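You operate a simulated robot arm through the tools that you are given. There is no shell and no other tool. Be economical: measure what you need, move in short steps, check, and stop when the job is done.

Carry out the task below with a simulated robot arm. There is one attempt and no reset: what you move stays moved.

Task
Tip the strainer's swarf into the swarf tub, then set it back.
Fine: slide the grate fully open; strainer into the sump well again, grate shut at the end.

It is judged by the outcome, as a careful person would: the job done as asked, and still so three seconds after it is handed in. It fails if anything else is knocked over, pushed out of place, dropped, spilled or broken.

Robot
A 7-joint arm with a two-finger parallel gripper, fixed in place. Base frame: the origin is at the foot of the arm, x ahead of it, y to its left, z up. Lengths are in mm, angles in degrees, forces in N, time in s.
Its first joint turns from -66.0 to 66.0 degrees. Payload 2.4 kg.
The TCP is the grasp point between the finger pads, 30 mm short of the fingertips. In the tool frame z runs along the fingers and y along their closing line. Largest opening 94 mm; finger width 28, thickness 10; the body of the gripper, 50 by 96 mm, starts 55 mm behind the TCP.
Orientation is that of the tool frame in the base frame, as [roll, pitch, yaw] about the fixed x, y, z axes, in that order (R = Rz(yaw) Ry(pitch) Rx(roll)). With the fingers straight down and closing along the base's y, the tool's x points along the base's -x, its y along +y and its z along -z.

Tools
- The arm moves only by the tool arm_command. Its argument "steps" is a list that holds one entry, the list of rows, each a list of 7 numbers: the shift along the tool's x, y, z in units of 500 mm (1.0 is 500 mm), then the turn, a rotation vector about the tool's x, y, z in units of 90 degrees (1.0 is 90 degrees), then the gripper command, from -1 (fully open) to 1 (shut), values between in proportion. In form: [[[x, y, z, ax, ay, az, gripper], ...]]. A call has 1 to 10 rows; each row is the pose to reach, as a shift and turn from the pose commanded when the call began, along the tool's axes at that moment. A call with a number of a shift or a turn outside -1 to 1 is refused whole. Each row takes 0.2 s and may step no farther than 50 mm and 8.6 degrees from the row before; otherwise, or with a gripper value out of range, the whole call is refused. Where a pose cannot be reached the arm comes as near as it can. A force on the tool above 40 N (or 10 N above the force at the start of the call, whichever is more), or a blocked arm, ends the call early, and 0.2 s more pass. The fingers move at their own pace (about 153 mm/s each) and stop on an object; they squeeze with about 44 N. The grip force told is the motor's: it shows also when the fingers shut on nothing. Time passes only in rows, and 0.2 s behind the last, so rows that repeat a pose let the fingers close. The reply holds the time, the measured pose of the TCP, the force on the tool along the base axes, the opening and the grip force, in the units named above and with some noise.
- Cameras (640 x 400 px; columns grow to the right, rows downward): "scene" is fixed at [49.4, 486.6, 1428.4]; the picture's right is [-0.72, -0.70, 0.00], its down [-0.46, 0.47, -0.75] and it looks along [0.53, -0.54, -0.66] (base axes); focal length 312 px, centre (320, 200). "wrist" rides on the gripper at [-37, 0, -58] in the tool frame; the picture's right is [0.00, -1.00, 0.00], its down [0.97, 0.00, -0.24] and it looks along [0.24, 0.00, 0.97] (tool axes); focal length 218 px, centre (320, 200).
- capture(camera): a new picture of that camera. No time passes.
- probe_pixels(camera, pixels): for up to 12 pixels [column, row] of the newest picture of that camera ("zoom" is the newest enlarged one), the place [x, y, z] in the base frame of the surface seen there, good to about 2 mm, but the place of the scene camera against the robot may be out by one fixed shift of up to 18 mm in any direction. No time passes.
- close_up(camera, box): a new picture of the part [left, top, right, bottom] of that camera's present view, enlarged. No time passes.
- close_job(): hands the job in; it is judged then, once.

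Go step by step. Measure first, check grasps and placings, and put right what went wrong. The budget is 80 turns and 34 pictures, counting those below and the enlarged ones. Unless the task says otherwise, let go and move clear before handing in, and close with one line.

The tools are called as a command line: name --argument value ..., lists and objects as JSON in quotes. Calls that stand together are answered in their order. arm_command: Moves the arm, as the interface text tells. Its arguments: {"type":"object","properties":{"steps":{"type":"array","items":{"type":"array","items":{"type":"array","items":{"type":"number"}}}}},"required":["steps"]} The other tools are called the same way: capture (camera) takes a picture; probe_pixels (camera, pixels) gives the place of the surface under pixels of a picture; close_up (camera, box) takes an enlarged picture of a part of a camera's view; close_job () hands the job in.

At the start:

```text
clock: 0.0
position: [413.6, 61.3, 1080.8]
ee_rot: [-179.9, -0.1, -180.0]
wrist_force: [-0.6, 0.6, 0.8]
finger_gap: 94.5
grasp_force: 0.0
```

scene: 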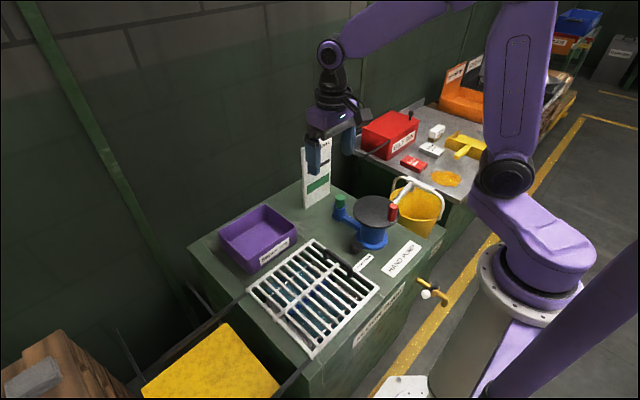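
wrist: 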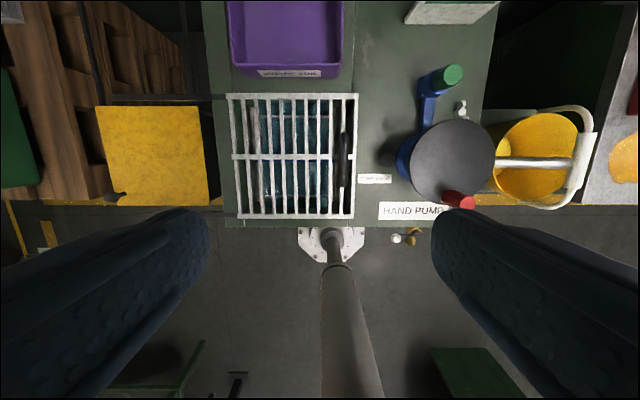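

The wrist view shows the grate (box 225-358, 92-220) with a dark handle at about (344,160), and the purple tub above it. I'll enlarge the views to find the strainer, handle and labels.

close_up --camera "wrist" --box '[200, 0, 400, 240]'

close_up --camera "scene" --box '[180, 130, 460, 370]'

```text
1.67 times, centred on (300, 120) of wrist
```

zoom: 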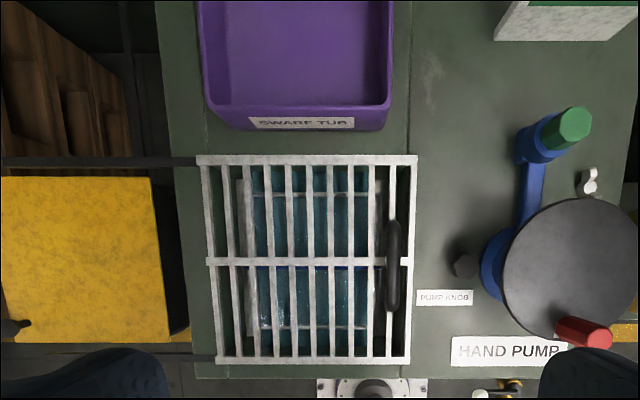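

```text
1.67 times, centred on (320, 250) of scene
```

zoom: 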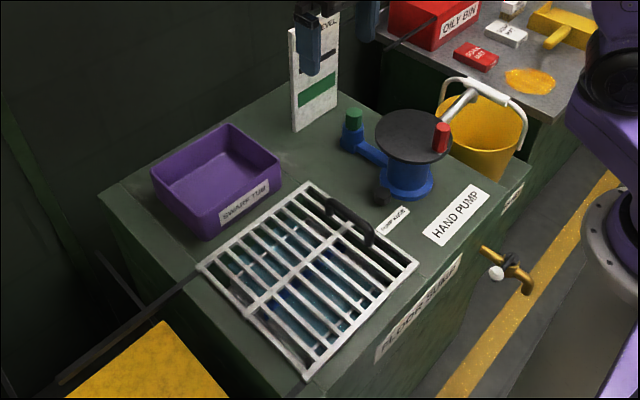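

The dark rails run from the grate to the left (+y), so it probably slides that way. I'll measure the grate, handle, strainer, tub and rails in a fresh wrist picture.

capture --camera "wrist"

probe_pixels --camera "wrist" --pixels '[[229, 97], [355, 97], [228, 217], [352, 217], [344, 137], [343, 160], [343, 182], [160, 97], [212, 208], [150, 150], [290, 125], [210, 100]]'

probe_pixels --camera "wrist" --pixels '[[253, 120], [253, 180], [321, 140], [327, 140], [290, 117], [290, 197], [232, 66], [338, 66], [285, 40], [285, 5], [380, 150], [285, 65]]'

```text
29 pictures are left
```

wrist: 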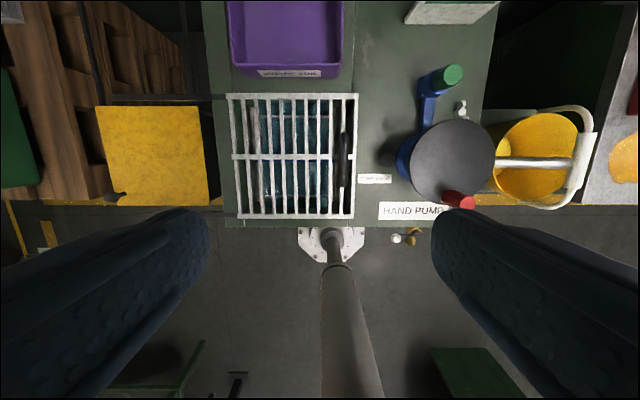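

```text
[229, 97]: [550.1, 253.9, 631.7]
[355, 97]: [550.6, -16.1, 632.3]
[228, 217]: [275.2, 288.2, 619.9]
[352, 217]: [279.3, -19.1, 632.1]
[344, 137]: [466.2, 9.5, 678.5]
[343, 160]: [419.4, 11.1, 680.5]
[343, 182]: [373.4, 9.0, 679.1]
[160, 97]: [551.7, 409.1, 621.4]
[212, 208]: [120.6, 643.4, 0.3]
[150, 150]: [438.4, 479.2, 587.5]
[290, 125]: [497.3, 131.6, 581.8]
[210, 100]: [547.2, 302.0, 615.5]
```

```text
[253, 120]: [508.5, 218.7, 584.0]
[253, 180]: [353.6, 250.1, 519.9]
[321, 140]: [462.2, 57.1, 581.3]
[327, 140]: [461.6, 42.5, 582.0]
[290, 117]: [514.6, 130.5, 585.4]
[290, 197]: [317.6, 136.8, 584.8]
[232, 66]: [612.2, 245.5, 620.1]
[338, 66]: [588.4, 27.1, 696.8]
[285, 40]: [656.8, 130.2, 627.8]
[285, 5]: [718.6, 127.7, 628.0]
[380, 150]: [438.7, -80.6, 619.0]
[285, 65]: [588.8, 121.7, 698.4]
```

The bench is at z≈620, the grate top at 632, and the handle bar runs along x from 373 to 466 at y≈10 with its top at 680. I'll move down to just above the handle with the fingers half open.

arm_command --steps '[[[-0.002, -0.013, 0.085, 0, 0, 0, -0.2], [-0.003, -0.026, 0.17, 0, 0, 0, -0.2], [-0.005, -0.038, 0.255, 0, 0, 0, -0.2], [-0.006, -0.051, 0.34, 0, 0, 0, -0.2], [-0.008, -0.064, 0.425, 0, 0, 0, -0.2], [-0.01, -0.077, 0.51, 0, 0, 0, -0.2], [-0.011, -0.09, 0.595, 0, 0, 0, -0.2], [-0.013, -0.102, 0.66, 0, 0, 0, -0.2]]]'

capture --camera "wrist"

capture --camera "scene"

```text
clock: 1.8
position: [416.1, 7.2, 748.0]
ee_rot: [180.0, 0.0, 180.0]
wrist_force: [0.8, 0.4, -0.6]
finger_gap: 56.4
grasp_force: 0.1
```

```text
28 pictures are left
```

wrist: 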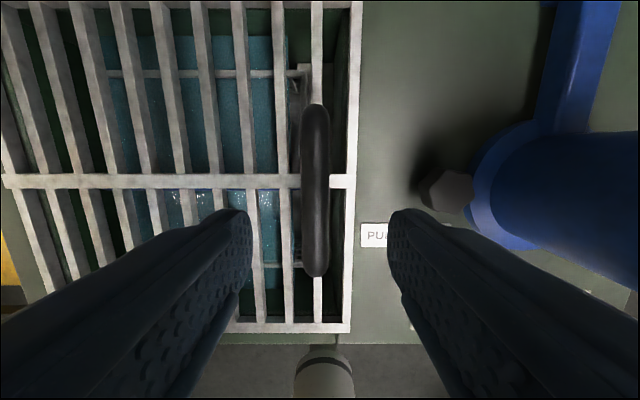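

```text
27 pictures are left
```

scene: 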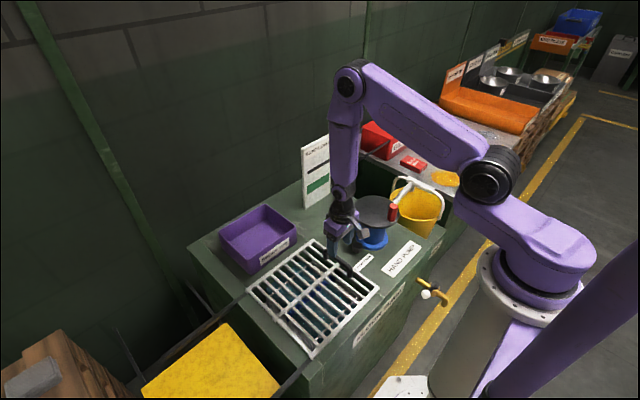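

The handle at (315,190) is centred between the fingers. I'll lower 75 mm and close.

arm_command --steps '[[[0, 0, 0.08, 0, 0, 0, -0.2], [0, 0, 0.15, 0, 0, 0, -0.2], [0, 0, 0.15, 0, 0, 0, 1], [0, 0, 0.15, 0, 0, 0, 1], [0, 0, 0.15, 0, 0, 0, 1]]]'

```text
clock: 3.0
position: [419.5, 9.4, 672.4]
ee_rot: [180.0, -0.1, -179.8]
wrist_force: [-4.9, 21.7, -5.9]
finger_gap: 22.1
grasp_force: 45.1
```

The handle is gripped at 22 mm with some side load from off-centre closing. I'll slide toward +y and watch the force.

arm_command --steps '[[[0, 0.01, 0.15, 0, 0, 0, 1], [0, 0.03, 0, 0, 0, 0, 1]]]'

```text
refused: row 1 steps farther than a row can; nothing moved
```

That call was refused because I left a stale z value in it. The pose I'm in now is the reference, so z should be 0.

arm_command --steps '[[[0, 0.01, 0, 0, 0, 0, 1], [0, 0.03, 0, 0, 0, 0, 1], [0, 0.06, 0, 0, 0, 0, 1], [0, 0.09, 0, 0, 0, 0, 1]]]'

```text
clock: 4.0
position: [418.8, 55.0, 672.8]
ee_rot: [-180.0, -0.3, 179.9]
wrist_force: [-5.9, 0.3, -35.0]
finger_gap: 22.5
grasp_force: 44.6
```

It slid 45 mm freely, but the tool is being pulled down at 35 N. I'll continue with a 1.5 mm lower path and see.

arm_command --steps '[[[0, 0.0, 0.003, 0, 0, 0, 1], [0, 0.03, 0.003, 0, 0, 0, 1], [0, 0.06, 0.003, 0, 0, 0, 1]]]'

capture --camera "scene"

```text
clock: 4.8
position: [419.4, 85.9, 673.4]
ee_rot: [-179.8, -0.2, -179.9]
wrist_force: [-10.2, -1.0, -30.2]
finger_gap: 21.9
grasp_force: 44.6
```

```text
26 pictures are left
```

scene: 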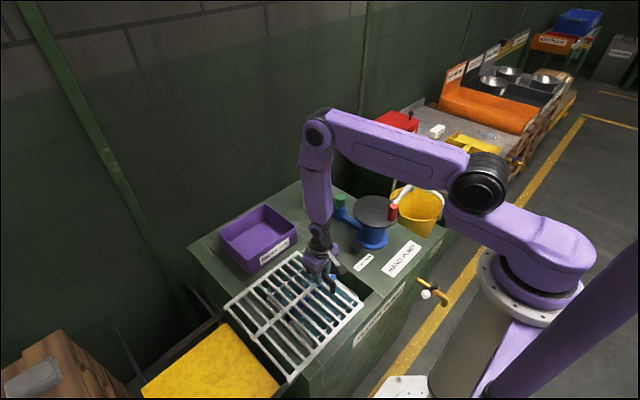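

The grate is sliding along the rails. I'll keep going.

arm_command --steps '[[[0, 0.02, 0.003, 0, 0, 0, 1], [0, 0.05, 0.003, 0, 0, 0, 1], [0, 0.08, 0.003, 0, 0, 0, 1], [0, 0.11, 0.003, 0, 0, 0, 1], [0, 0.14, 0.003, 0, 0, 0, 1], [0, 0.17, 0.003, 0, 0, 0, 1], [0, 0.2, 0.003, 0, 0, 0, 1]]]'

```text
clock: 6.4
position: [420.3, 184.4, 671.0]
ee_rot: [179.9, 0.1, -180.0]
wrist_force: [-10.5, -1.2, 22.3]
finger_gap: 22.1
grasp_force: 44.4
```

At y=184 there's now slight up-force, so I'll raise 1 mm and continue toward the stop.

arm_command --steps '[[[0.001, 0.01, -0.002, 0, 0, 0, 1], [0.001, 0.04, -0.002, 0, 0, 0, 1], [0.001, 0.07, -0.002, 0, 0, 0, 1], [0.001, 0.1, -0.002, 0, 0, 0, 1], [0.001, 0.12, -0.002, 0, 0, 0, 1], [0.001, 0.14, -0.002, 0, 0, 0, 1], [0.001, 0.16, -0.002, 0, 0, 0, 1], [0.001, 0.18, -0.002, 0, 0, 0, 1], [0.001, 0.2, -0.002, 0, 0, 0, 1]]]'

capture --camera "scene"

```text
clock: 8.4
position: [419.2, 272.9, 674.0]
ee_rot: [-179.3, -0.8, 179.6]
wrist_force: [-1.6, -5.7, 7.8]
finger_gap: 22.4
grasp_force: 45.3
stopped in row 9: the force on the tool passed its limit (the readings are from after the stop); the commanded pose is now the measured one
```

```text
25 pictures are left
```

scene: 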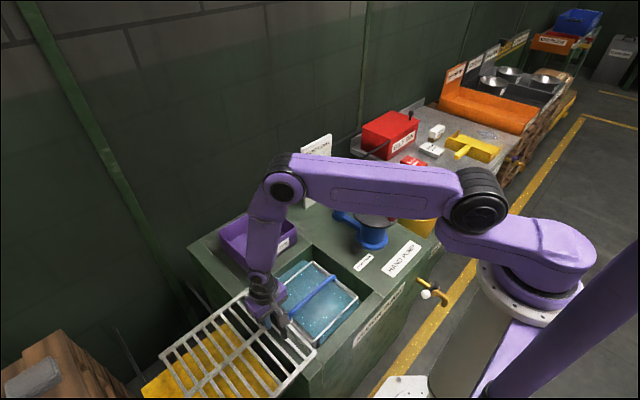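

It hit the stop at y≈273, the end of travel. I'll release and rise clear.

arm_command --steps '[[[0, 0, 0, 0, 0, 0, -0.2], [0, 0, 0, 0, 0, 0, -0.2], [0, 0, -0.05, 0, 0, 0, -0.2], [0, 0, -0.13, 0, 0, 0, -0.2], [0, -0.08, -0.2, 0, 0, 0, -0.2], [0, -0.16, -0.25, 0, 0, 0, -0.2], [0, -0.24, -0.3, 0, 0, 0, -0.2], [0.05, -0.28, -0.35, 0, 0, 0, -0.2]]]'

capture --camera "wrist"

close_up --camera "scene" --box '[140, 180, 420, 400]'

```text
refused: row 5 steps farther than a row can; nothing moved
```

```text
24 pictures are left
```

wrist: 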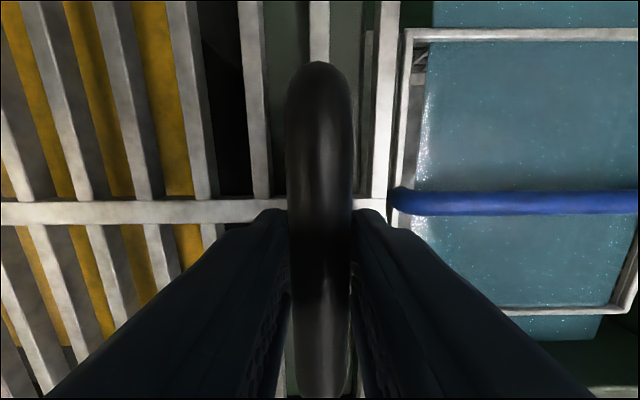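

```text
1.82 times, centred on (280, 290) of scene
```

zoom: 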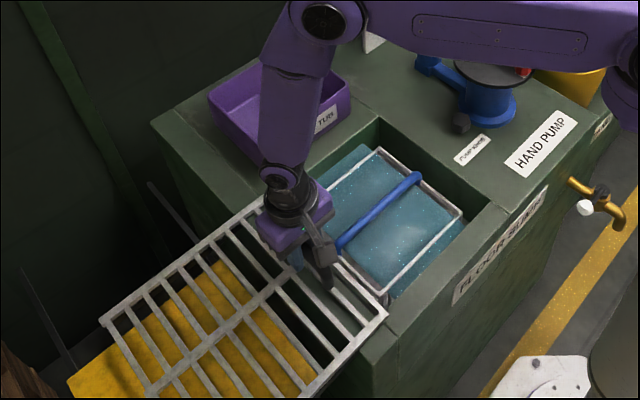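

A row was too long, so nothing moved. The strainer with its blue bail (along y) is exposed. I'll release and rise with shorter rows.

arm_command --steps '[[[0, 0, 0, 0, 0, 0, -0.2], [0, 0, 0, 0, 0, 0, -0.2], [0, 0, -0.05, 0, 0, 0, -0.2], [0, 0, -0.13, 0, 0, 0, -0.2], [0, -0.05, -0.2, 0, 0, 0, -0.2], [0, -0.12, -0.25, 0, 0, 0, -0.2], [0, -0.19, -0.3, 0, 0, 0, -0.2], [0.05, -0.25, -0.35, 0, 0, 0, -0.2], [0.1, -0.28, -0.4, 0, 0, 0, -0.2]]]'

capture --camera "wrist"

```text
clock: 10.4
position: [372.8, 135.2, 877.1]
ee_rot: [-179.3, -0.7, 179.6]
wrist_force: [0.5, 0.1, -0.2]
finger_gap: 56.4
grasp_force: 0.0
```

```text
22 pictures are left
```

wrist: 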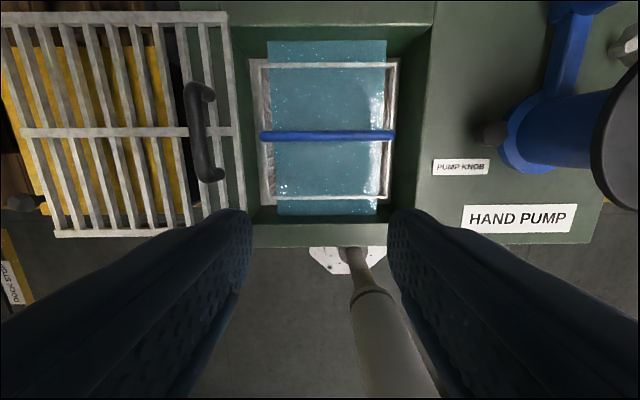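

probe_pixels --camera "wrist" --pixels '[[265, 136], [285, 136], [328, 136], [370, 136], [390, 136], [328, 65], [328, 198], [300, 100], [258, 180], [396, 180], [425, 120], [250, 120]]'

close_up --camera "wrist" --box '[220, 10, 440, 240]'

probe_pixels --camera "wrist" --pixels '[[232, 18], [236, 222], [328, 22], [328, 235], [328, 45], [328, 212], [268, 136], [328, 160], [197, 130]]'

```text
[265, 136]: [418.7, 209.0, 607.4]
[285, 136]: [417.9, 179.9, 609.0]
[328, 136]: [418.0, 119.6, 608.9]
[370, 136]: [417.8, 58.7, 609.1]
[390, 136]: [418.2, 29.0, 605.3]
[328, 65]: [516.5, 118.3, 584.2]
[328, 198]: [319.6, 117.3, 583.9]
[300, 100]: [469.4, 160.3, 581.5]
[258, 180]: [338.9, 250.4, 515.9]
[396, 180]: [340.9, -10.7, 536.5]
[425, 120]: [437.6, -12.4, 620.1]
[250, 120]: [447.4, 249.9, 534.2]
```

```text
1.74 times, centred on (330, 125) of wrist
```

zoom: 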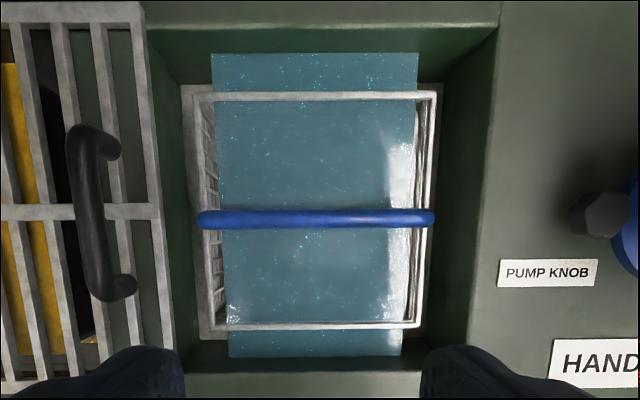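

```text
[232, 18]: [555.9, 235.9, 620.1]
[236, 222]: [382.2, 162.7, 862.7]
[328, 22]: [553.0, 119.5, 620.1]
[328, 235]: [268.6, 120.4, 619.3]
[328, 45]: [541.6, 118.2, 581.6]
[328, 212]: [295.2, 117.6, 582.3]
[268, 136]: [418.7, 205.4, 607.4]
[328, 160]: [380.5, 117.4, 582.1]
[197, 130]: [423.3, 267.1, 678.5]
```

The bail runs along y at x≈418, top z≈609, centre y≈118, and the strainer rim is at z≈584 (x 317–519). I'll centre over it, straighten the small tilt, then yaw 90° so the fingers close along x.

arm_command --steps '[[[0, 0, 0, 0.008, 0.008, -0.004, -0.2], [-0.045, -0.017, 0.05, 0.008, 0.008, -0.004, -0.2], [-0.09, -0.034, 0.1, 0.008, 0.008, -0.004, -0.2]]]'

arm_command --steps '[[[0, 0, 0, 0, 0, -0.09, -0.2], [0, 0, 0, 0, 0, -0.18, -0.2], [0, 0, 0, 0, 0, -0.27, -0.2], [0, 0, 0, 0, 0, -0.36, -0.2], [0, 0, 0, 0, 0, -0.45, -0.2], [0, 0, 0, 0, 0, -0.54, -0.2], [0, 0, 0, 0, 0, -0.63, -0.2], [0, 0, 0, 0, 0, -0.72, -0.2], [0, 0, 0, 0, 0, -0.81, -0.2], [0, 0, 0, 0, 0, -0.9, -0.2]]]'

arm_command --steps '[[[0, 0, 0, 0, 0, -0.09, -0.2], [0, 0, 0, 0, 0, -0.1, -0.2], [0, 0, 0, 0, 0, -0.1, -0.2]]]'

capture --camera "wrist"

capture --camera "scene"

```text
clock: 11.2
position: [412.9, 117.9, 825.1]
ee_rot: [-178.6, -1.5, 179.8]
wrist_force: [-0.3, -0.7, -0.1]
finger_gap: 56.5
grasp_force: 0.1
```

```text
clock: 13.4
position: [415.0, 118.9, 825.0]
ee_rot: [178.8, -1.6, -99.0]
wrist_force: [0.4, 0.6, 0.1]
finger_gap: 56.4
grasp_force: 0.1
```

```text
clock: 14.2
position: [415.3, 118.8, 825.6]
ee_rot: [178.5, -1.2, -90.1]
wrist_force: [0.5, 0.4, 0.3]
finger_gap: 56.3
grasp_force: 0.1
```

```text
20 pictures are left
```

wrist: 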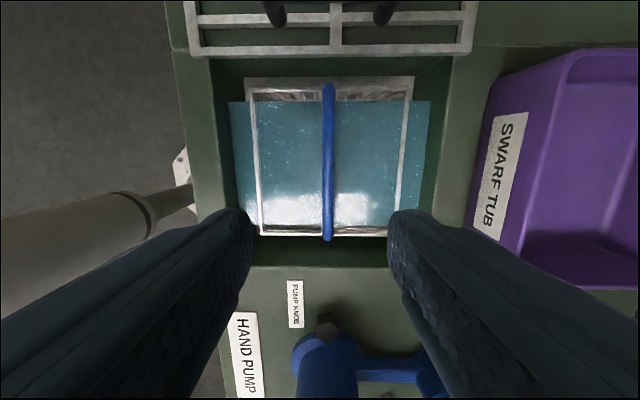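

```text
19 pictures are left
```

scene: 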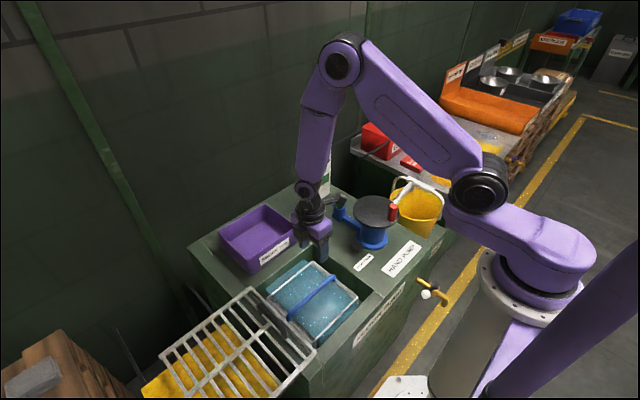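

The tilt correction went the wrong way: the tool is now about 1.5° off, which I'll reverse. First I'll measure the bail, rim and tub in these pictures.

probe_pixels --camera "wrist" --pixels '[[327, 95], [327, 150], [327, 225], [255, 160], [405, 160], [565, 75], [520, 245], [630, 60], [600, 150], [330, 80], [330, 234], [620, 275]]'

probe_pixels --camera "scene" --pixels '[[220, 235], [263, 206], [248, 271], [293, 238], [260, 235], [270, 240], [315, 298]]'

arm_command --steps '[[[0, 0, 0, 0.0165, -0.0134, 0, -0.2], [0, -0.003, 0.05, 0.0165, -0.0134, 0, -0.2]]]'

```text
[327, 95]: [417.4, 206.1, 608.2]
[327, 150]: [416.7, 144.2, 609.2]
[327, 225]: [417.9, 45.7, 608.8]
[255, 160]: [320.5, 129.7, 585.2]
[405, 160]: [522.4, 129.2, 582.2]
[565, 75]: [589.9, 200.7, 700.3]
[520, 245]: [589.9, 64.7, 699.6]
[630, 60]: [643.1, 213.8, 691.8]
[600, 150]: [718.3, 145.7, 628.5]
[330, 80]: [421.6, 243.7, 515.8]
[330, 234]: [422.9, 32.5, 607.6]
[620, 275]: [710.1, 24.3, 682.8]
```

```text
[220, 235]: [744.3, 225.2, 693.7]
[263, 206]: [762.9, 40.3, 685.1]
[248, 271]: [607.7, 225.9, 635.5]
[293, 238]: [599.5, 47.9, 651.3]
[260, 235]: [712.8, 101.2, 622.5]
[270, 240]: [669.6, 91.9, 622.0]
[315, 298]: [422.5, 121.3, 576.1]
```

```text
clock: 14.8
position: [414.8, 117.0, 800.7]
ee_rot: [180.0, -0.1, -90.2]
wrist_force: [-0.6, 0.0, -0.3]
finger_gap: 56.2
grasp_force: 0.0
```

The tool is now straight. The tub spans x 588–755 and y 24–214, centred on the bail's y≈119. I'll lower onto the bail and grip it.

arm_command --steps '[[[0, -0.005, 0.09, 0, 0, 0, 0.05], [0, -0.005, 0.18, 0, 0, 0, 0.05], [0, -0.005, 0.27, 0, 0, 0, 0.05], [0, -0.005, 0.35, 0, 0, 0, 0.05], [0, -0.005, 0.395, 0, 0, 0, 0.05]]]'

arm_command --steps '[[[0, 0, 0, 0, 0, 0, 1], [0, 0, 0, 0, 0, 0, 1], [0, 0, 0, 0, 0, 0, 1]]]'

arm_command --steps '[[[0, 0, -0.02, 0, 0, 0, 1], [0, 0, -0.04, 0, 0, 0, 1], [0, 0, -0.07, 0, 0, 0, 1]]]'

capture --camera "wrist"

```text
clock: 16.0
position: [416.4, 114.6, 602.6]
ee_rot: [180.0, -0.1, -90.2]
wrist_force: [0.3, 0.2, 0.2]
finger_gap: 44.5
grasp_force: 0.0
```

```text
clock: 16.8
position: [415.8, 114.1, 602.8]
ee_rot: [-180.0, -0.1, -90.2]
wrist_force: [0.5, 1.0, -0.1]
finger_gap: 19.5
grasp_force: 43.9
```

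```text
clock: 17.6
position: [418.9, 115.5, 638.0]
ee_rot: [-180.0, -0.2, -90.2]
wrist_force: [-1.0, 1.4, -4.1]
finger_gap: 19.6
grasp_force: 44.1
```

```text
18 pictures are left
```

wrist: 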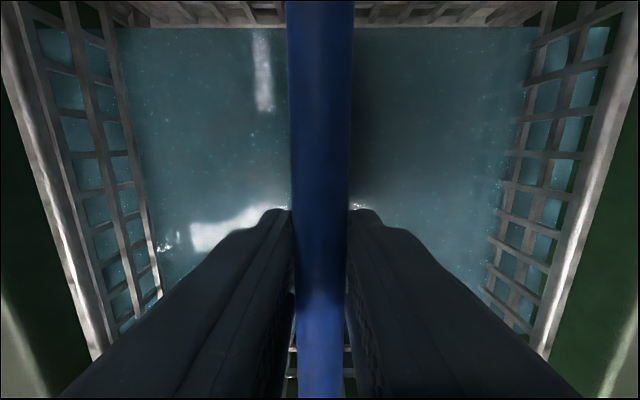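

The strainer lifted cleanly (19.6 mm grip, about 4–5 N). I'll raise it farther over the well, hold it to drain, and look.

arm_command --steps '[[[0, 0, -0.03, 0, 0, 0, 1], [0, 0, -0.06, 0, 0, 0, 1], [0, 0, -0.1, 0, 0, 0, 1], [0, 0, -0.15, 0, 0, 0, 1], [0, 0, -0.2, 0, 0, 0, 1], [0, 0, -0.25, 0, 0, 0, 1], [0, 0, -0.25, 0, 0, 0, 1], [0, 0, -0.25, 0, 0, 0, 1], [0, 0, -0.25, 0, 0, 0, 1], [0, 0, -0.25, 0, 0, 0, 1]]]'

capture --camera "wrist"

close_up --camera "scene" --box '[180, 150, 420, 360]'

```text
clock: 19.8
position: [420.7, 117.8, 763.8]
ee_rot: [-179.9, -0.3, -90.2]
wrist_force: [1.2, -0.1, -2.6]
finger_gap: 19.8
grasp_force: 43.5
```

```text
17 pictures are left
```

wrist: 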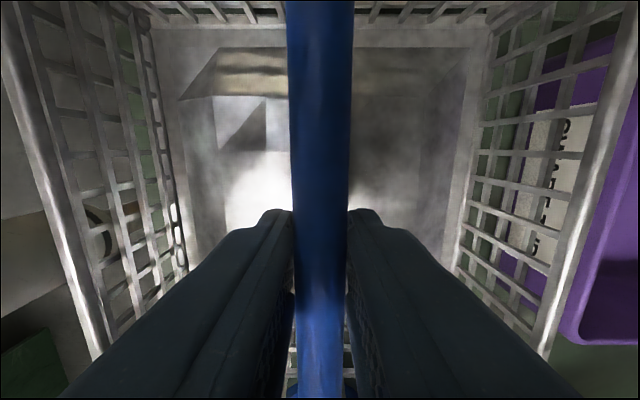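

```text
1.90 times, centred on (300, 255) of scene
```

zoom: 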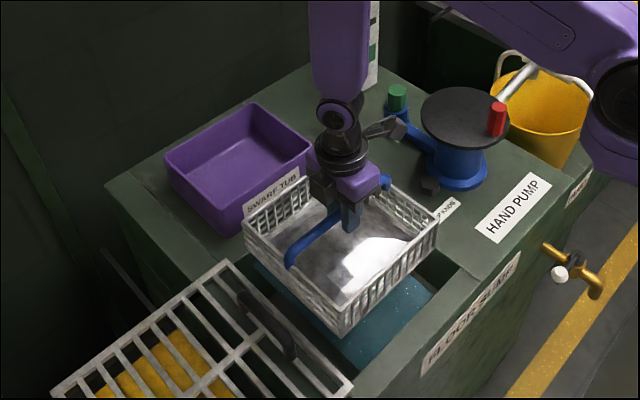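

The drained strainer holds a layer of shiny swarf, and I have a secure view of it. I'll raise it and tilt about 25° while still over the well, to check the bail doesn't slip in the fingers.

arm_command --steps '[[[0, 0, -0.06, 0, 0, 0, 1], [0, 0, -0.12, 0, 0, 0, 1], [0, 0, -0.18, 0, 0, 0, 1], [0, 0, -0.24, 0, 0, 0, 1], [0, 0, -0.24, 0.07, 0, 0, 1], [0, 0, -0.24, 0.14, 0, 0, 1], [0, 0, -0.24, 0.21, 0, 0, 1], [0, 0, -0.24, 0.28, 0, 0, 1]]]'

close_up --camera "scene" --box '[180, 100, 420, 310]'

```text
clock: 21.6
position: [427.1, 121.1, 882.9]
ee_rot: [-164.1, -2.2, -90.9]
wrist_force: [-1.0, 1.8, -3.3]
finger_gap: 19.9
grasp_force: 43.9
out of reach, approached as far as the arm can: row 6, 7, 8
```

```text
1.90 times, centred on (300, 205) of scene
```

zoom: 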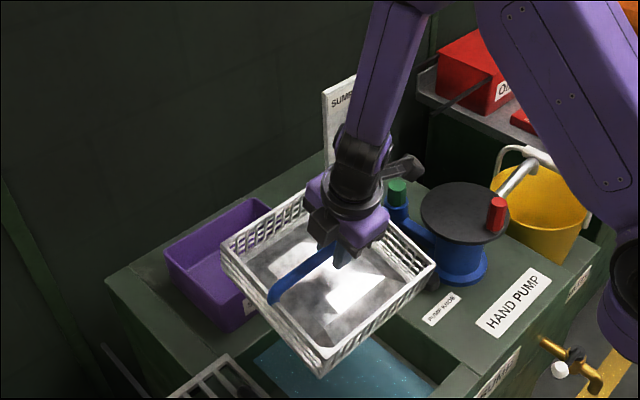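

The bail held firmly, but the wrist stopped at about 16° of tilt in this position. I'll carry it forward over the tub, where the forearm leans out more, and try again.

arm_command --steps '[[[0, -0.08, 0.023, 0, 0, 0, 1], [0, -0.16, 0.046, 0, 0, 0, 1], [0, -0.24, 0.069, 0, 0, 0, 1], [0, -0.32, 0.092, 0, 0, 0, 1], [0, -0.38, 0.11, 0, 0, 0, 1]]]'

capture --camera "scene"

```text
clock: 22.8
position: [624.3, 115.3, 881.3]
ee_rot: [-164.1, -2.3, -90.9]
wrist_force: [-0.9, 0.1, -4.4]
finger_gap: 19.6
grasp_force: 43.9
```

```text
14 pictures are left
```

scene: 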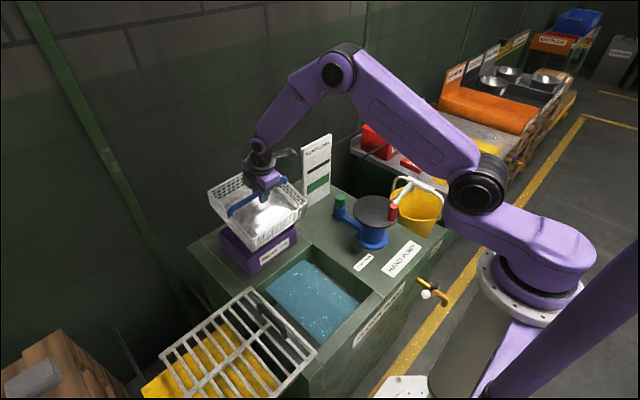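

It reaches x=624 comfortably and the forearm is leaning out. I'll add about 35° of tilt here.

arm_command --steps '[[[0, -0.02, 0, 0.08, 0, 0, 1], [0, -0.04, 0, 0.16, 0, 0, 1], [0, -0.06, 0, 0.24, 0, 0, 1], [0, -0.06, 0, 0.32, 0, 0, 1], [0, -0.06, 0, 0.4, 0, 0, 1]]]'

```text
clock: 24.0
position: [652.9, 116.6, 891.7]
ee_rot: [-128.0, -1.9, -91.6]
wrist_force: [0.0, 3.6, -2.2]
finger_gap: 19.6
grasp_force: 44.6
out of reach, approached as far as the arm can: row 3, 4
```

Tilt is now 52° at x=653. I'll continue tilting.

arm_command --steps '[[[0, 0, 0, 0.08, 0, 0, 1], [0, 0, 0, 0.16, 0, 0, 1], [0, 0, 0, 0.24, 0, 0, 1], [0, 0, 0, 0.32, 0, 0, 1]]]'

capture --camera "scene"

```text
clock: 25.0
position: [653.7, 116.7, 892.5]
ee_rot: [-99.0, -2.4, -90.8]
wrist_force: [-0.8, 0.0, -2.2]
finger_gap: 15.3
grasp_force: 43.9
```

```text
13 pictures are left
```

scene: 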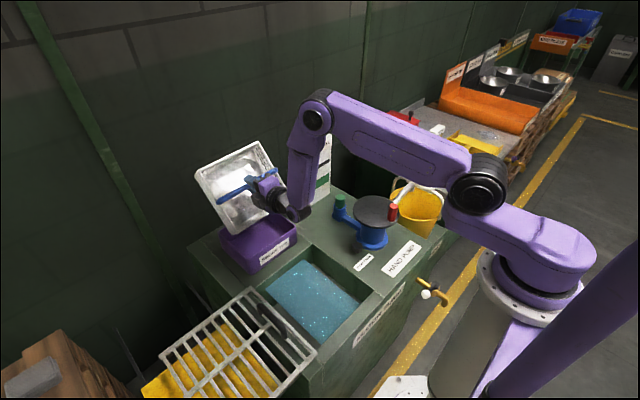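

The tool is at 81° of tilt, but the finger gap dropped from 19.6 to 15.3, so the bail may have turned or slid in the grip. I'll look closer.

close_up --camera "scene" --box '[180, 120, 320, 280]'

capture --camera "wrist"

```text
2.50 times, centred on (250, 200) of scene
```

zoom: 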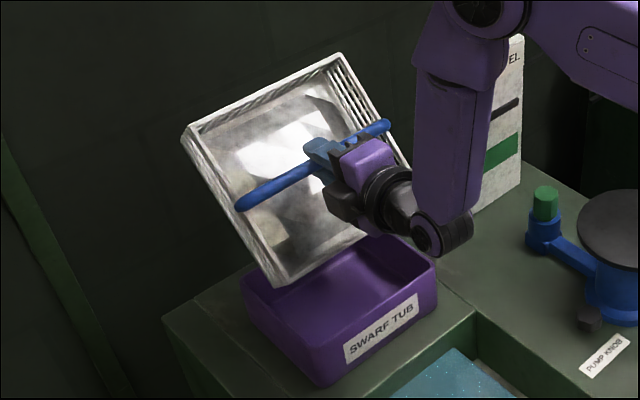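

```text
11 pictures are left
```

wrist: 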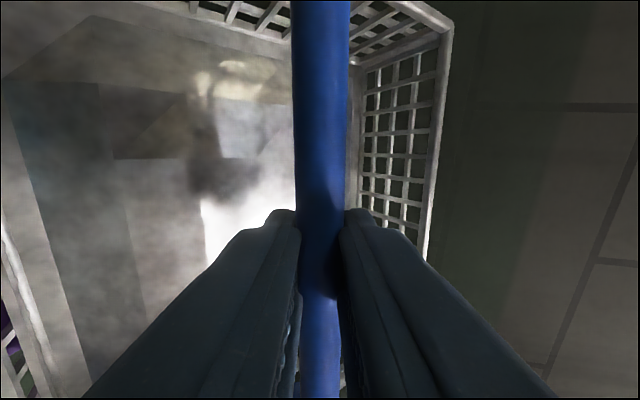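

The basket has lagged behind the tool, turned about the bail. I'll probe the floor and rims to get its real tilt.

probe_pixels --camera "wrist" --pixels '[[60, 150], [160, 150], [250, 150], [120, 250], [440, 40], [435, 200], [20, 280], [320, 100], [320, 190], [320, 20], [270, 30]]'

probe_pixels --camera "scene" --pixels '[[230, 205], [262, 160], [222, 180], [270, 197], [260, 238]]'

```text
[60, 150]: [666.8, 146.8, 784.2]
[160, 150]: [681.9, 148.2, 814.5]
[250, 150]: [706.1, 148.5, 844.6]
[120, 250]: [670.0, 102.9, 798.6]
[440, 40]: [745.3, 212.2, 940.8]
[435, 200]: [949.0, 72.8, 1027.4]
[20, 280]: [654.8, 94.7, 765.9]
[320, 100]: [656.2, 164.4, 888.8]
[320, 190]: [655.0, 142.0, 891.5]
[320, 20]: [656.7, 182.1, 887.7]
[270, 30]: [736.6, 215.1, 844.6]
```

```text
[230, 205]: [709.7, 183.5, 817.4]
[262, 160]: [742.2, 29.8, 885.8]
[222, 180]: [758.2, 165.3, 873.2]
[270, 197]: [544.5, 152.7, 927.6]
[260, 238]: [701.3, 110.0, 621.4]
```

The rim points put the basket's real tilt at only about 44° against the tool's 81°, so the round bail is slipping in the pads and can't tip it fully. No swarf has fallen (the tub floor is still clean). I'll level the basket (tool about 37°), return it to the well, and regrip the flat far (+x) wall, which can't pivot when tilted forward.

arm_command --steps '[[[0, 0, 0, -0.08, 0, 0, 1], [0, 0, 0, -0.16, 0, 0, 1], [0, 0, 0, -0.24, 0, 0, 1], [0, 0, 0, -0.32, 0, 0, 1], [0, 0, 0, -0.4, 0, 0, 1], [0, 0, 0, -0.48, 0, 0, 1]]]'

```text
clock: 26.4
position: [653.7, 117.7, 890.5]
ee_rot: [-142.3, -2.3, -90.8]
wrist_force: [0.4, -0.3, -4.4]
finger_gap: 15.2
grasp_force: 43.6
```

The basket should now be about level. I'll carry it back over the well at this orientation.

arm_command --steps '[[[0, 0.074, -0.058, 0, 0, 0, 1], [0, 0.148, -0.116, 0, 0, 0, 1], [0, 0.222, -0.174, 0, 0, 0, 1], [0, 0.296, -0.232, 0, 0, 0, 1], [0, 0.37, -0.29, 0, 0, 0, 1]]]'

close_up --camera "scene" --box '[180, 100, 420, 310]'

```text
clock: 27.6
position: [417.1, 125.2, 892.4]
ee_rot: [-142.4, -2.3, -91.1]
wrist_force: [0.9, 0.4, -2.8]
finger_gap: 15.1
grasp_force: 44.0
```

```text
1.90 times, centred on (300, 205) of scene
```

zoom: 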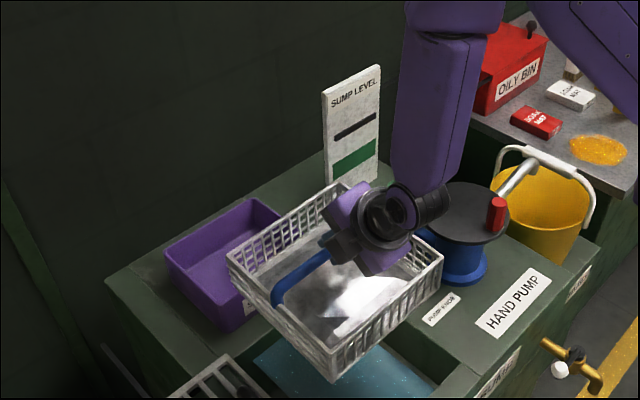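

The basket is level, but the wrist is now bent out toward the pump disc (zoom 430,205), so lowering in this posture could hit the pump. I'll untilt the tool partway to about 10° up here and check the arm posture before lowering.

arm_command --steps '[[[0, 0, 0, -0.06, 0, 0, 1], [0, 0, 0, -0.12, 0, 0, 1], [0, 0, 0, -0.18, 0, 0, 1], [0, 0, 0, -0.24, 0, 0, 1], [0, 0, 0, -0.3, 0, 0, 1]]]'

close_up --camera "scene" --box '[180, 100, 420, 310]'

```text
clock: 28.8
position: [419.1, 121.5, 893.0]
ee_rot: [-168.3, -2.5, -90.8]
wrist_force: [-0.5, 1.7, -2.4]
finger_gap: 15.3
grasp_force: 43.7
```

```text
1.90 times, centred on (300, 205) of scene
```

zoom: 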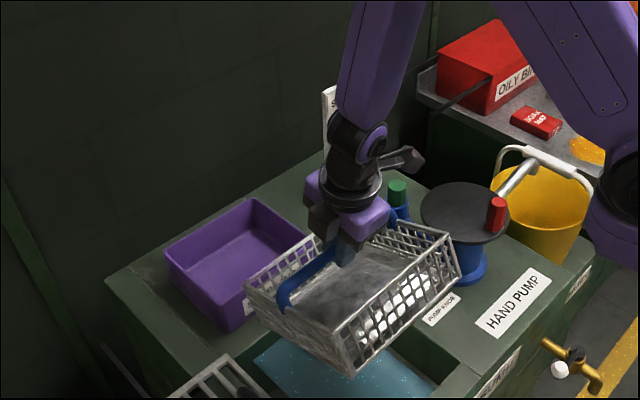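

The posture is normal again and the basket leans about −25° with the swarf still in it. I'll lower it into the well, staying just above contact.

arm_command --steps '[[[0, 0.017, 0.08, 0, 0, 0, 1], [0, 0.034, 0.16, 0, 0, 0, 1], [0, 0.051, 0.24, 0, 0, 0, 1], [0, 0.068, 0.32, 0, 0, 0, 1], [0, 0.085, 0.4, 0, 0, 0, 1], [0, 0.102, 0.475, 0, 0, 0, 1]]]'

```text
clock: 30.2
position: [411.5, 107.4, 652.6]
ee_rot: [-169.3, -2.3, -91.0]
wrist_force: [3.5, 0.3, -0.5]
finger_gap: 15.2
grasp_force: 44.1
```

It's drifted slightly (x 411, y 107, light contact), so I'll shift +x 8 and +y 9, then lower gently so the floor levels the basket.

arm_command --steps '[[[-0.018, -0.016, 0, 0, 0, 0, 1], [-0.018, -0.012, 0.02, 0, 0, 0, 1], [-0.019, -0.008, 0.04, 0, 0, 0, 1], [-0.02, -0.004, 0.06, 0, 0, 0, 1], [-0.021, 0.0, 0.078, 0, 0, 0, 1], [-0.022, 0.003, 0.09, 0, 0, 0, 1]]]'

close_up --camera "scene" --box '[200, 170, 420, 360]'

```text
clock: 31.1
position: [421.6, 126.3, 632.7]
ee_rot: [-169.0, -1.7, -90.2]
wrist_force: [-0.8, 0.1, 2.5]
finger_gap: 15.6
grasp_force: 44.0
stopped in row 4: the force on the tool passed its limit (the readings are from after the stop); the commanded pose is now the measured one
```

```text
2.11 times, centred on (310, 265) of scene
```

zoom: 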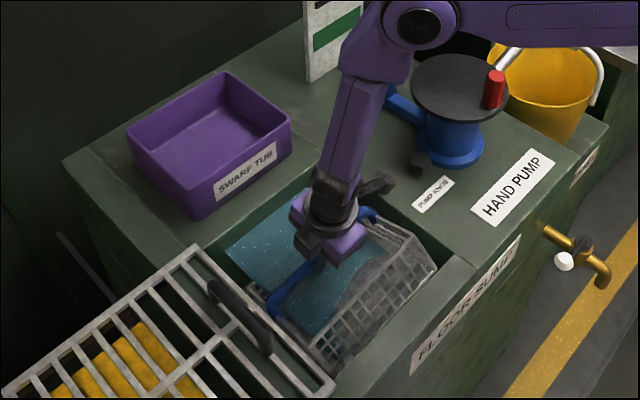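

The basket's corner touches the floor as expected, but the bail is now wedged in the pads so it won't level by pushing. I'll ease the squeeze by commanding a gap just under the bar width and see whether the grip force drops.

arm_command --steps '[[[0, 0, 0, 0, 0, 0, 0.7], [0, 0, 0, 0, 0, 0, 0.7]]]'

```text
clock: 31.7
position: [422.6, 126.4, 634.1]
ee_rot: [-168.9, -1.8, -90.2]
wrist_force: [0.0, 0.6, -0.8]
finger_gap: 15.4
grasp_force: 44.0
```

Squeeze stays at 44 N, but the bar's width rises from 15.4 to 19.6 as it turns. If I open the fingers in small steps while lowering, it should let the basket rotate down under control.

arm_command --steps '[[[0, 0.001, 0.006, 0, 0, 0, 0.665], [0, 0.0023, 0.012, 0, 0, 0, 0.655], [0, 0.0035, 0.018, 0, 0, 0, 0.645], [0, 0.0046, 0.024, 0, 0, 0, 0.635], [0, 0.0058, 0.03, 0, 0, 0, 0.625], [0, 0.007, 0.036, 0, 0, 0, 0.615], [0, 0.008, 0.042, 0, 0, 0, 0.605], [0, 0.0093, 0.048, 0, 0, 0, 0.595]]]'

```text
clock: 33.5
position: [421.6, 124.8, 609.1]
ee_rot: [-168.9, -1.7, -90.2]
wrist_force: [1.5, 0.2, 2.0]
finger_gap: 20.2
grasp_force: 1.0
```

The TCP is at 609 with almost no force. I'll check the basket's attitude.

capture --camera "wrist"

probe_pixels --camera "wrist" --pixels '[[320, 100], [320, 180], [40, 120], [100, 180], [540, 150], [590, 150], [200, 60], [450, 60]]'

```text
7 pictures are left
```

wrist: 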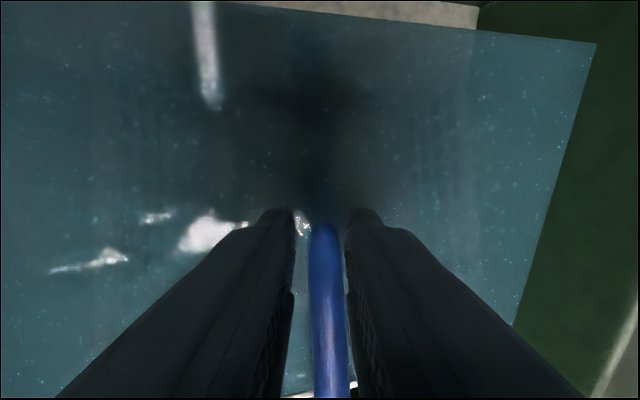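

```text
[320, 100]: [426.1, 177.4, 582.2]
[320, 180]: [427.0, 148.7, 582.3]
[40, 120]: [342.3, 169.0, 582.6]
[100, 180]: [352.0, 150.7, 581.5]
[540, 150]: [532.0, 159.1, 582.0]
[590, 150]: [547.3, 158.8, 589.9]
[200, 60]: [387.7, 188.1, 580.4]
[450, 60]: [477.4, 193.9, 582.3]
```

The bail dips below the liquid on its +y side, so the basket sits crooked. I'll look from the scene camera.

close_up --camera "scene" --box '[220, 220, 400, 360]'

probe_pixels --camera "zoom" --pixels '[[320, 200], [240, 200], [400, 200], [200, 250], [300, 300], [380, 260], [420, 230], [450, 240], [260, 280], [340, 240]]'

```text
2.86 times, centred on (310, 290) of scene
```

zoom: 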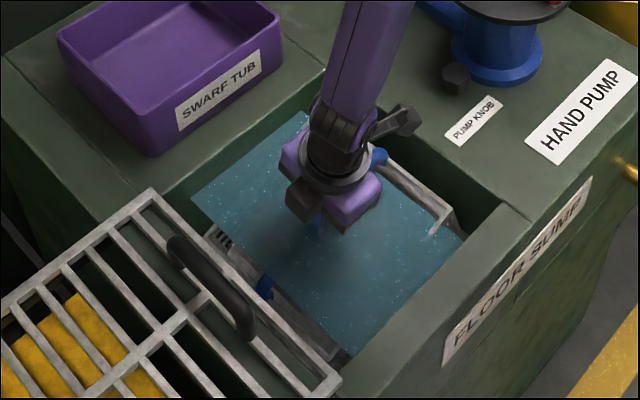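

```text
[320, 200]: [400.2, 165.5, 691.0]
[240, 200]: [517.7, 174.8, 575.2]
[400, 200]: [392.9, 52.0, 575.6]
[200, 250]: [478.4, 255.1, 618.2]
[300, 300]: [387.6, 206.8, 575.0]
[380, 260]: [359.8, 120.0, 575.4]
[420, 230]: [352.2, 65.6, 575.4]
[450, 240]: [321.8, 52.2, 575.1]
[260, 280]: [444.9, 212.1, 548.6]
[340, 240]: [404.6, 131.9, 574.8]
```

The basket is rolled: its −y side is up and +y side is down, because I set it about 10 mm too far to +y. I'll probe the bail's slope from the last wrist picture, then straighten the tool around the bar.

probe_pixels --camera "wrist" --pixels '[[322, 232], [325, 260], [328, 300], [330, 350], [332, 390], [355, 393]]'

probe_pixels --camera "zoom" --pixels '[[380, 157], [265, 288], [415, 183], [440, 205], [225, 245], [310, 330]]'

arm_command --steps '[[[0, 0, 0, -0.06, -0.01, 0, 0.5], [0, 0, 0, -0.123, -0.019, 0, 0.5], [0, 0, 0, -0.123, -0.019, 0, 0.5]]]'

```text
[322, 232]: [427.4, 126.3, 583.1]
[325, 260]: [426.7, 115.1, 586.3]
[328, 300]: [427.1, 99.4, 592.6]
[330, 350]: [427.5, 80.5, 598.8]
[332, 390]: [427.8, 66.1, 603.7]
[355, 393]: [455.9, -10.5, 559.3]
```

```text
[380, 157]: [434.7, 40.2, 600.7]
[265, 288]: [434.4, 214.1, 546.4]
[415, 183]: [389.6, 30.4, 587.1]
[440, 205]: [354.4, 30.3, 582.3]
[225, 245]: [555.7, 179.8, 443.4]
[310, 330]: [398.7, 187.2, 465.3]
```

```text
clock: 34.3
position: [420.3, 125.1, 609.1]
ee_rot: [179.9, 0.0, -89.9]
wrist_force: [-0.1, -0.1, 0.0]
finger_gap: 23.3
grasp_force: 0.1
```

The bail slopes 19° (−y end up at about 608, +y end at about 553), with its centre near (427,126,576). I'll roll the tool 19° to match it, lower onto it and regrip, so that straightening afterward levels the basket.

arm_command --steps '[[[0, -0.007, 0, 0, 0, 0, 0.2], [0, -0.014, 0, 0, 0.07, 0, 0.2], [0, -0.014, 0, 0, 0.14, 0, 0.2], [0, -0.014, 0, 0, 0.21, 0, 0.2], [0, -0.014, 0.03, 0, 0.21, 0, 0.2], [0, -0.014, 0.064, 0, 0.21, 0, 0.2]]]'

arm_command --steps '[[[0, 0, 0, 0, 0, 0, 1], [0, 0, 0, 0, 0, 0, 1], [0, 0, 0, 0, 0, 0, 1]]]'

```text
clock: 35.7
position: [426.4, 124.4, 577.3]
ee_rot: [180.0, -19.0, -90.0]
wrist_force: [-2.0, -0.4, 0.5]
finger_gap: 38.2
grasp_force: 0.2
```

```text
clock: 36.5
position: [427.9, 125.4, 578.5]
ee_rot: [179.9, -18.9, -90.0]
wrist_force: [-0.5, -0.5, 0.3]
finger_gap: 19.6
grasp_force: 44.0
```

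It's gripped at 19.6 mm again, as in the original grip. I'll lift straight up.

arm_command --steps '[[[0.0065, 0, -0.019, 0, 0, 0, 1], [0.013, 0, -0.038, 0, 0, 0, 1], [0.026, 0, -0.076, 0, 0, 0, 1], [0.045, 0, -0.132, 0, 0, 0, 1], [0.065, 0, -0.19, 0, 0, 0, 1], [0.085, 0, -0.246, 0, 0, 0, 1], [0.104, 0, -0.302, 0, 0, 0, 1]]]'

arm_command --steps '[[[0, 0, 0, 0, -0.07, 0, 1], [0, 0, 0, 0, -0.14, 0, 1], [0, 0, 0, 0, -0.21, 0, 1], [0, 0, 0, 0, -0.21, 0, 1]]]'

close_up --camera "scene" --box '[200, 170, 400, 345]'

```text
clock: 38.1
position: [427.6, 123.8, 735.5]
ee_rot: [179.9, -18.8, -90.0]
wrist_force: [-0.1, -0.1, -2.9]
finger_gap: 19.5
grasp_force: 43.9
```

```text
clock: 39.1
position: [428.5, 125.4, 736.9]
ee_rot: [179.6, -1.9, -90.0]
wrist_force: [0.6, -0.5, -3.1]
finger_gap: 19.5
grasp_force: 44.5
```

```text
2.29 times, centred on (300, 258) of scene
```

zoom: 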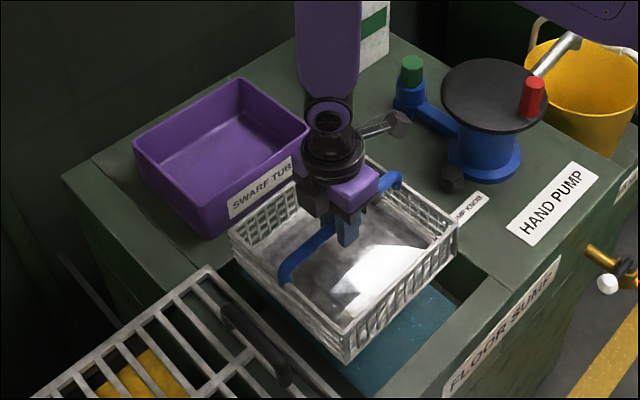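

The basket is level again with all its swarf. New plan: reseat it exactly, then regrip the bail with the tool leaned back 37°, where the bar's narrow section locks in the pads, so the basket leads the tool by 37°. First I'll locate the basket relative to the well.

probe_pixels --camera "zoom" --pixels '[[253, 340], [288, 272], [398, 180], [231, 235], [345, 358], [457, 222], [300, 262], [360, 205], [345, 345], [440, 235]]'

capture --camera "wrist"

probe_pixels --camera "wrist" --pixels '[[320, 20], [320, 100], [320, 190], [40, 150], [590, 150], [580, 60], [60, 60], [200, 10], [440, 10], [225, 60], [320, 390]]'

```text
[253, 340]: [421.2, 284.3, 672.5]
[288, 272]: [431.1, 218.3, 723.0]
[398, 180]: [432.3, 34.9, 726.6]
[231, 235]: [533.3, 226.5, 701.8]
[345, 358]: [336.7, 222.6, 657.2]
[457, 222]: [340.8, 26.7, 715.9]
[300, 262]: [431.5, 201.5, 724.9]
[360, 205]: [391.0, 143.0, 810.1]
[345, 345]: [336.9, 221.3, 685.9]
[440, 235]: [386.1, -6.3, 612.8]
```

```text
4 pictures are left
```

wrist: 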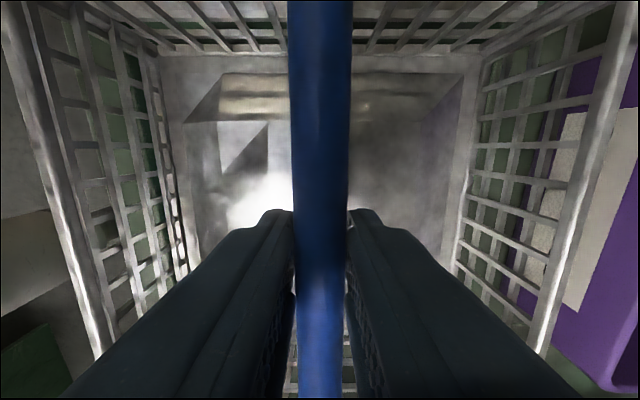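

```text
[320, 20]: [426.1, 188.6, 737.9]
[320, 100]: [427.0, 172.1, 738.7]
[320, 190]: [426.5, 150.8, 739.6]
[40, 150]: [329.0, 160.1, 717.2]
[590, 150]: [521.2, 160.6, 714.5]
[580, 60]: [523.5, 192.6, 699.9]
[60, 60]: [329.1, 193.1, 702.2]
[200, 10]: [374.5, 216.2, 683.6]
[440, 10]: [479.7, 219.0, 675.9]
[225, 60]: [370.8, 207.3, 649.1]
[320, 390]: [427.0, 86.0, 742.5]
```

Relative to the first lift, the bail is offset about 12 mm along the pads and has a 2.6° roll: its centre is at about (426.6, 113). I'll correct the roll and shift to put the basket centre at the original (418, 119), then lower slowly.

arm_command --steps '[[[0, 0, 0, 0, -0.029, 0, 1], [-0.012, 0.017, 0, 0, -0.029, 0, 1], [-0.012, 0.017, 0, 0, -0.029, 0, 1]]]'

arm_command --steps '[[[0, 0, 0.07, 0, 0, 0, 1], [0, 0, 0.14, 0, 0, 0, 1], [0, 0, 0.2, 0, 0, 0, 1]]]'

```text
clock: 39.9
position: [420.6, 130.8, 736.4]
ee_rot: [179.9, 2.6, -90.0]
wrist_force: [0.1, -0.5, -3.1]
finger_gap: 19.5
grasp_force: 43.4
out of reach, approached as far as the arm can: row 1
```

```text
clock: 40.7
position: [421.6, 134.0, 636.7]
ee_rot: [-180.0, 2.6, -89.9]
wrist_force: [0.1, -0.6, -2.9]
finger_gap: 19.6
grasp_force: 43.9
```

The roll overshot by about 1.9° and y by 3 mm. I'll trim both, then lower in small steps.

arm_command --steps '[[[0.006, 0.003, 0, 0, 0.021, 0, 1], [0.006, 0.003, 0.0, 0, 0.021, 0, 1], [0.006, 0.003, 0.02, 0, 0.021, 0, 1], [0.006, 0.003, 0.036, 0, 0.021, 0, 1], [0.006, 0.003, 0.048, 0, 0.021, 0, 1], [0.006, 0.003, 0.058, 0, 0.021, 0, 1]]]'

```text
clock: 42.1
position: [418.7, 134.5, 608.1]
ee_rot: [-180.0, 0.7, -90.1]
wrist_force: [-0.7, 0.0, -3.2]
finger_gap: 19.4
grasp_force: 44.1
```

The weight is still on the tool at 608. I'll trim y by −3 mm and lower a bit more.

arm_command --steps '[[[0.006, 0, 0, 0, 0, 0, 1], [0.006, 0, 0.004, 0, 0, 0, 1], [0.006, 0, 0.008, 0, 0, 0, 1], [0.006, 0, 0.012, 0, 0, 0, 1]]]'

```text
clock: 43.0
position: [420.0, 131.3, 603.9]
ee_rot: [179.8, 0.6, -90.0]
wrist_force: [-2.5, -1.0, 9.1]
finger_gap: 19.7
grasp_force: 44.2
stopped in row 4: the force on the tool passed its limit (the readings are from after the stop); the commanded pose is now the measured one
```

There's firm contact at 604, where it should seat. I'll release slightly and check.

arm_command --steps '[[[0, 0, 0, 0, 0, 0, 0.58], [0, 0, 0, 0, 0, 0, 0.52], [0, 0, 0, 0, 0, 0, 0.4], [0, 0, 0, 0, 0, 0, 0.3], [0, 0, -0.05, 0, 0, 0, 0.3], [0, 0, -0.12, 0, 0, 0, 0.3], [0, 0, -0.2, 0, 0, 0, 0.3]]]'

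capture --camera "wrist"

probe_pixels --camera "wrist" --pixels '[[320, 60], [320, 120], [320, 180], [320, 250], [320, 330], [200, 120], [420, 120], [320, 30], [330, 380]]'

```text
clock: 44.6
position: [418.4, 130.6, 705.6]
ee_rot: [179.9, 0.6, -90.1]
wrist_force: [0.2, 0.3, 0.3]
finger_gap: 32.7
grasp_force: 0.2
```

```text
3 pictures are left
```

wrist: 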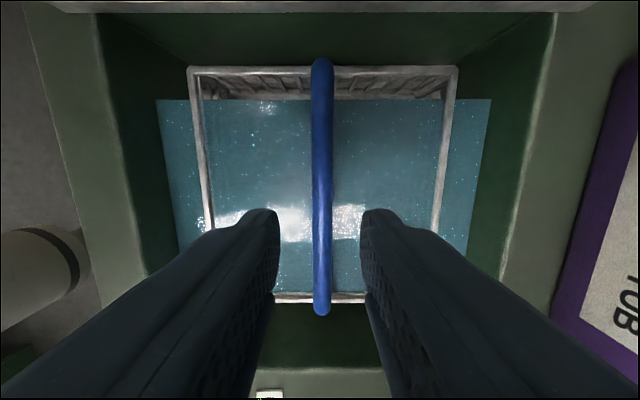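

```text
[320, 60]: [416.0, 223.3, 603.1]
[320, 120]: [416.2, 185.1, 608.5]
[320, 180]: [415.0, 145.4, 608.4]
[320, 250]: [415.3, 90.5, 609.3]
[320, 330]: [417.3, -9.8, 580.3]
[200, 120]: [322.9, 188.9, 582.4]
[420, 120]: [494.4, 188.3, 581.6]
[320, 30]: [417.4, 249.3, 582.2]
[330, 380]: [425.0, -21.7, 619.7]
```

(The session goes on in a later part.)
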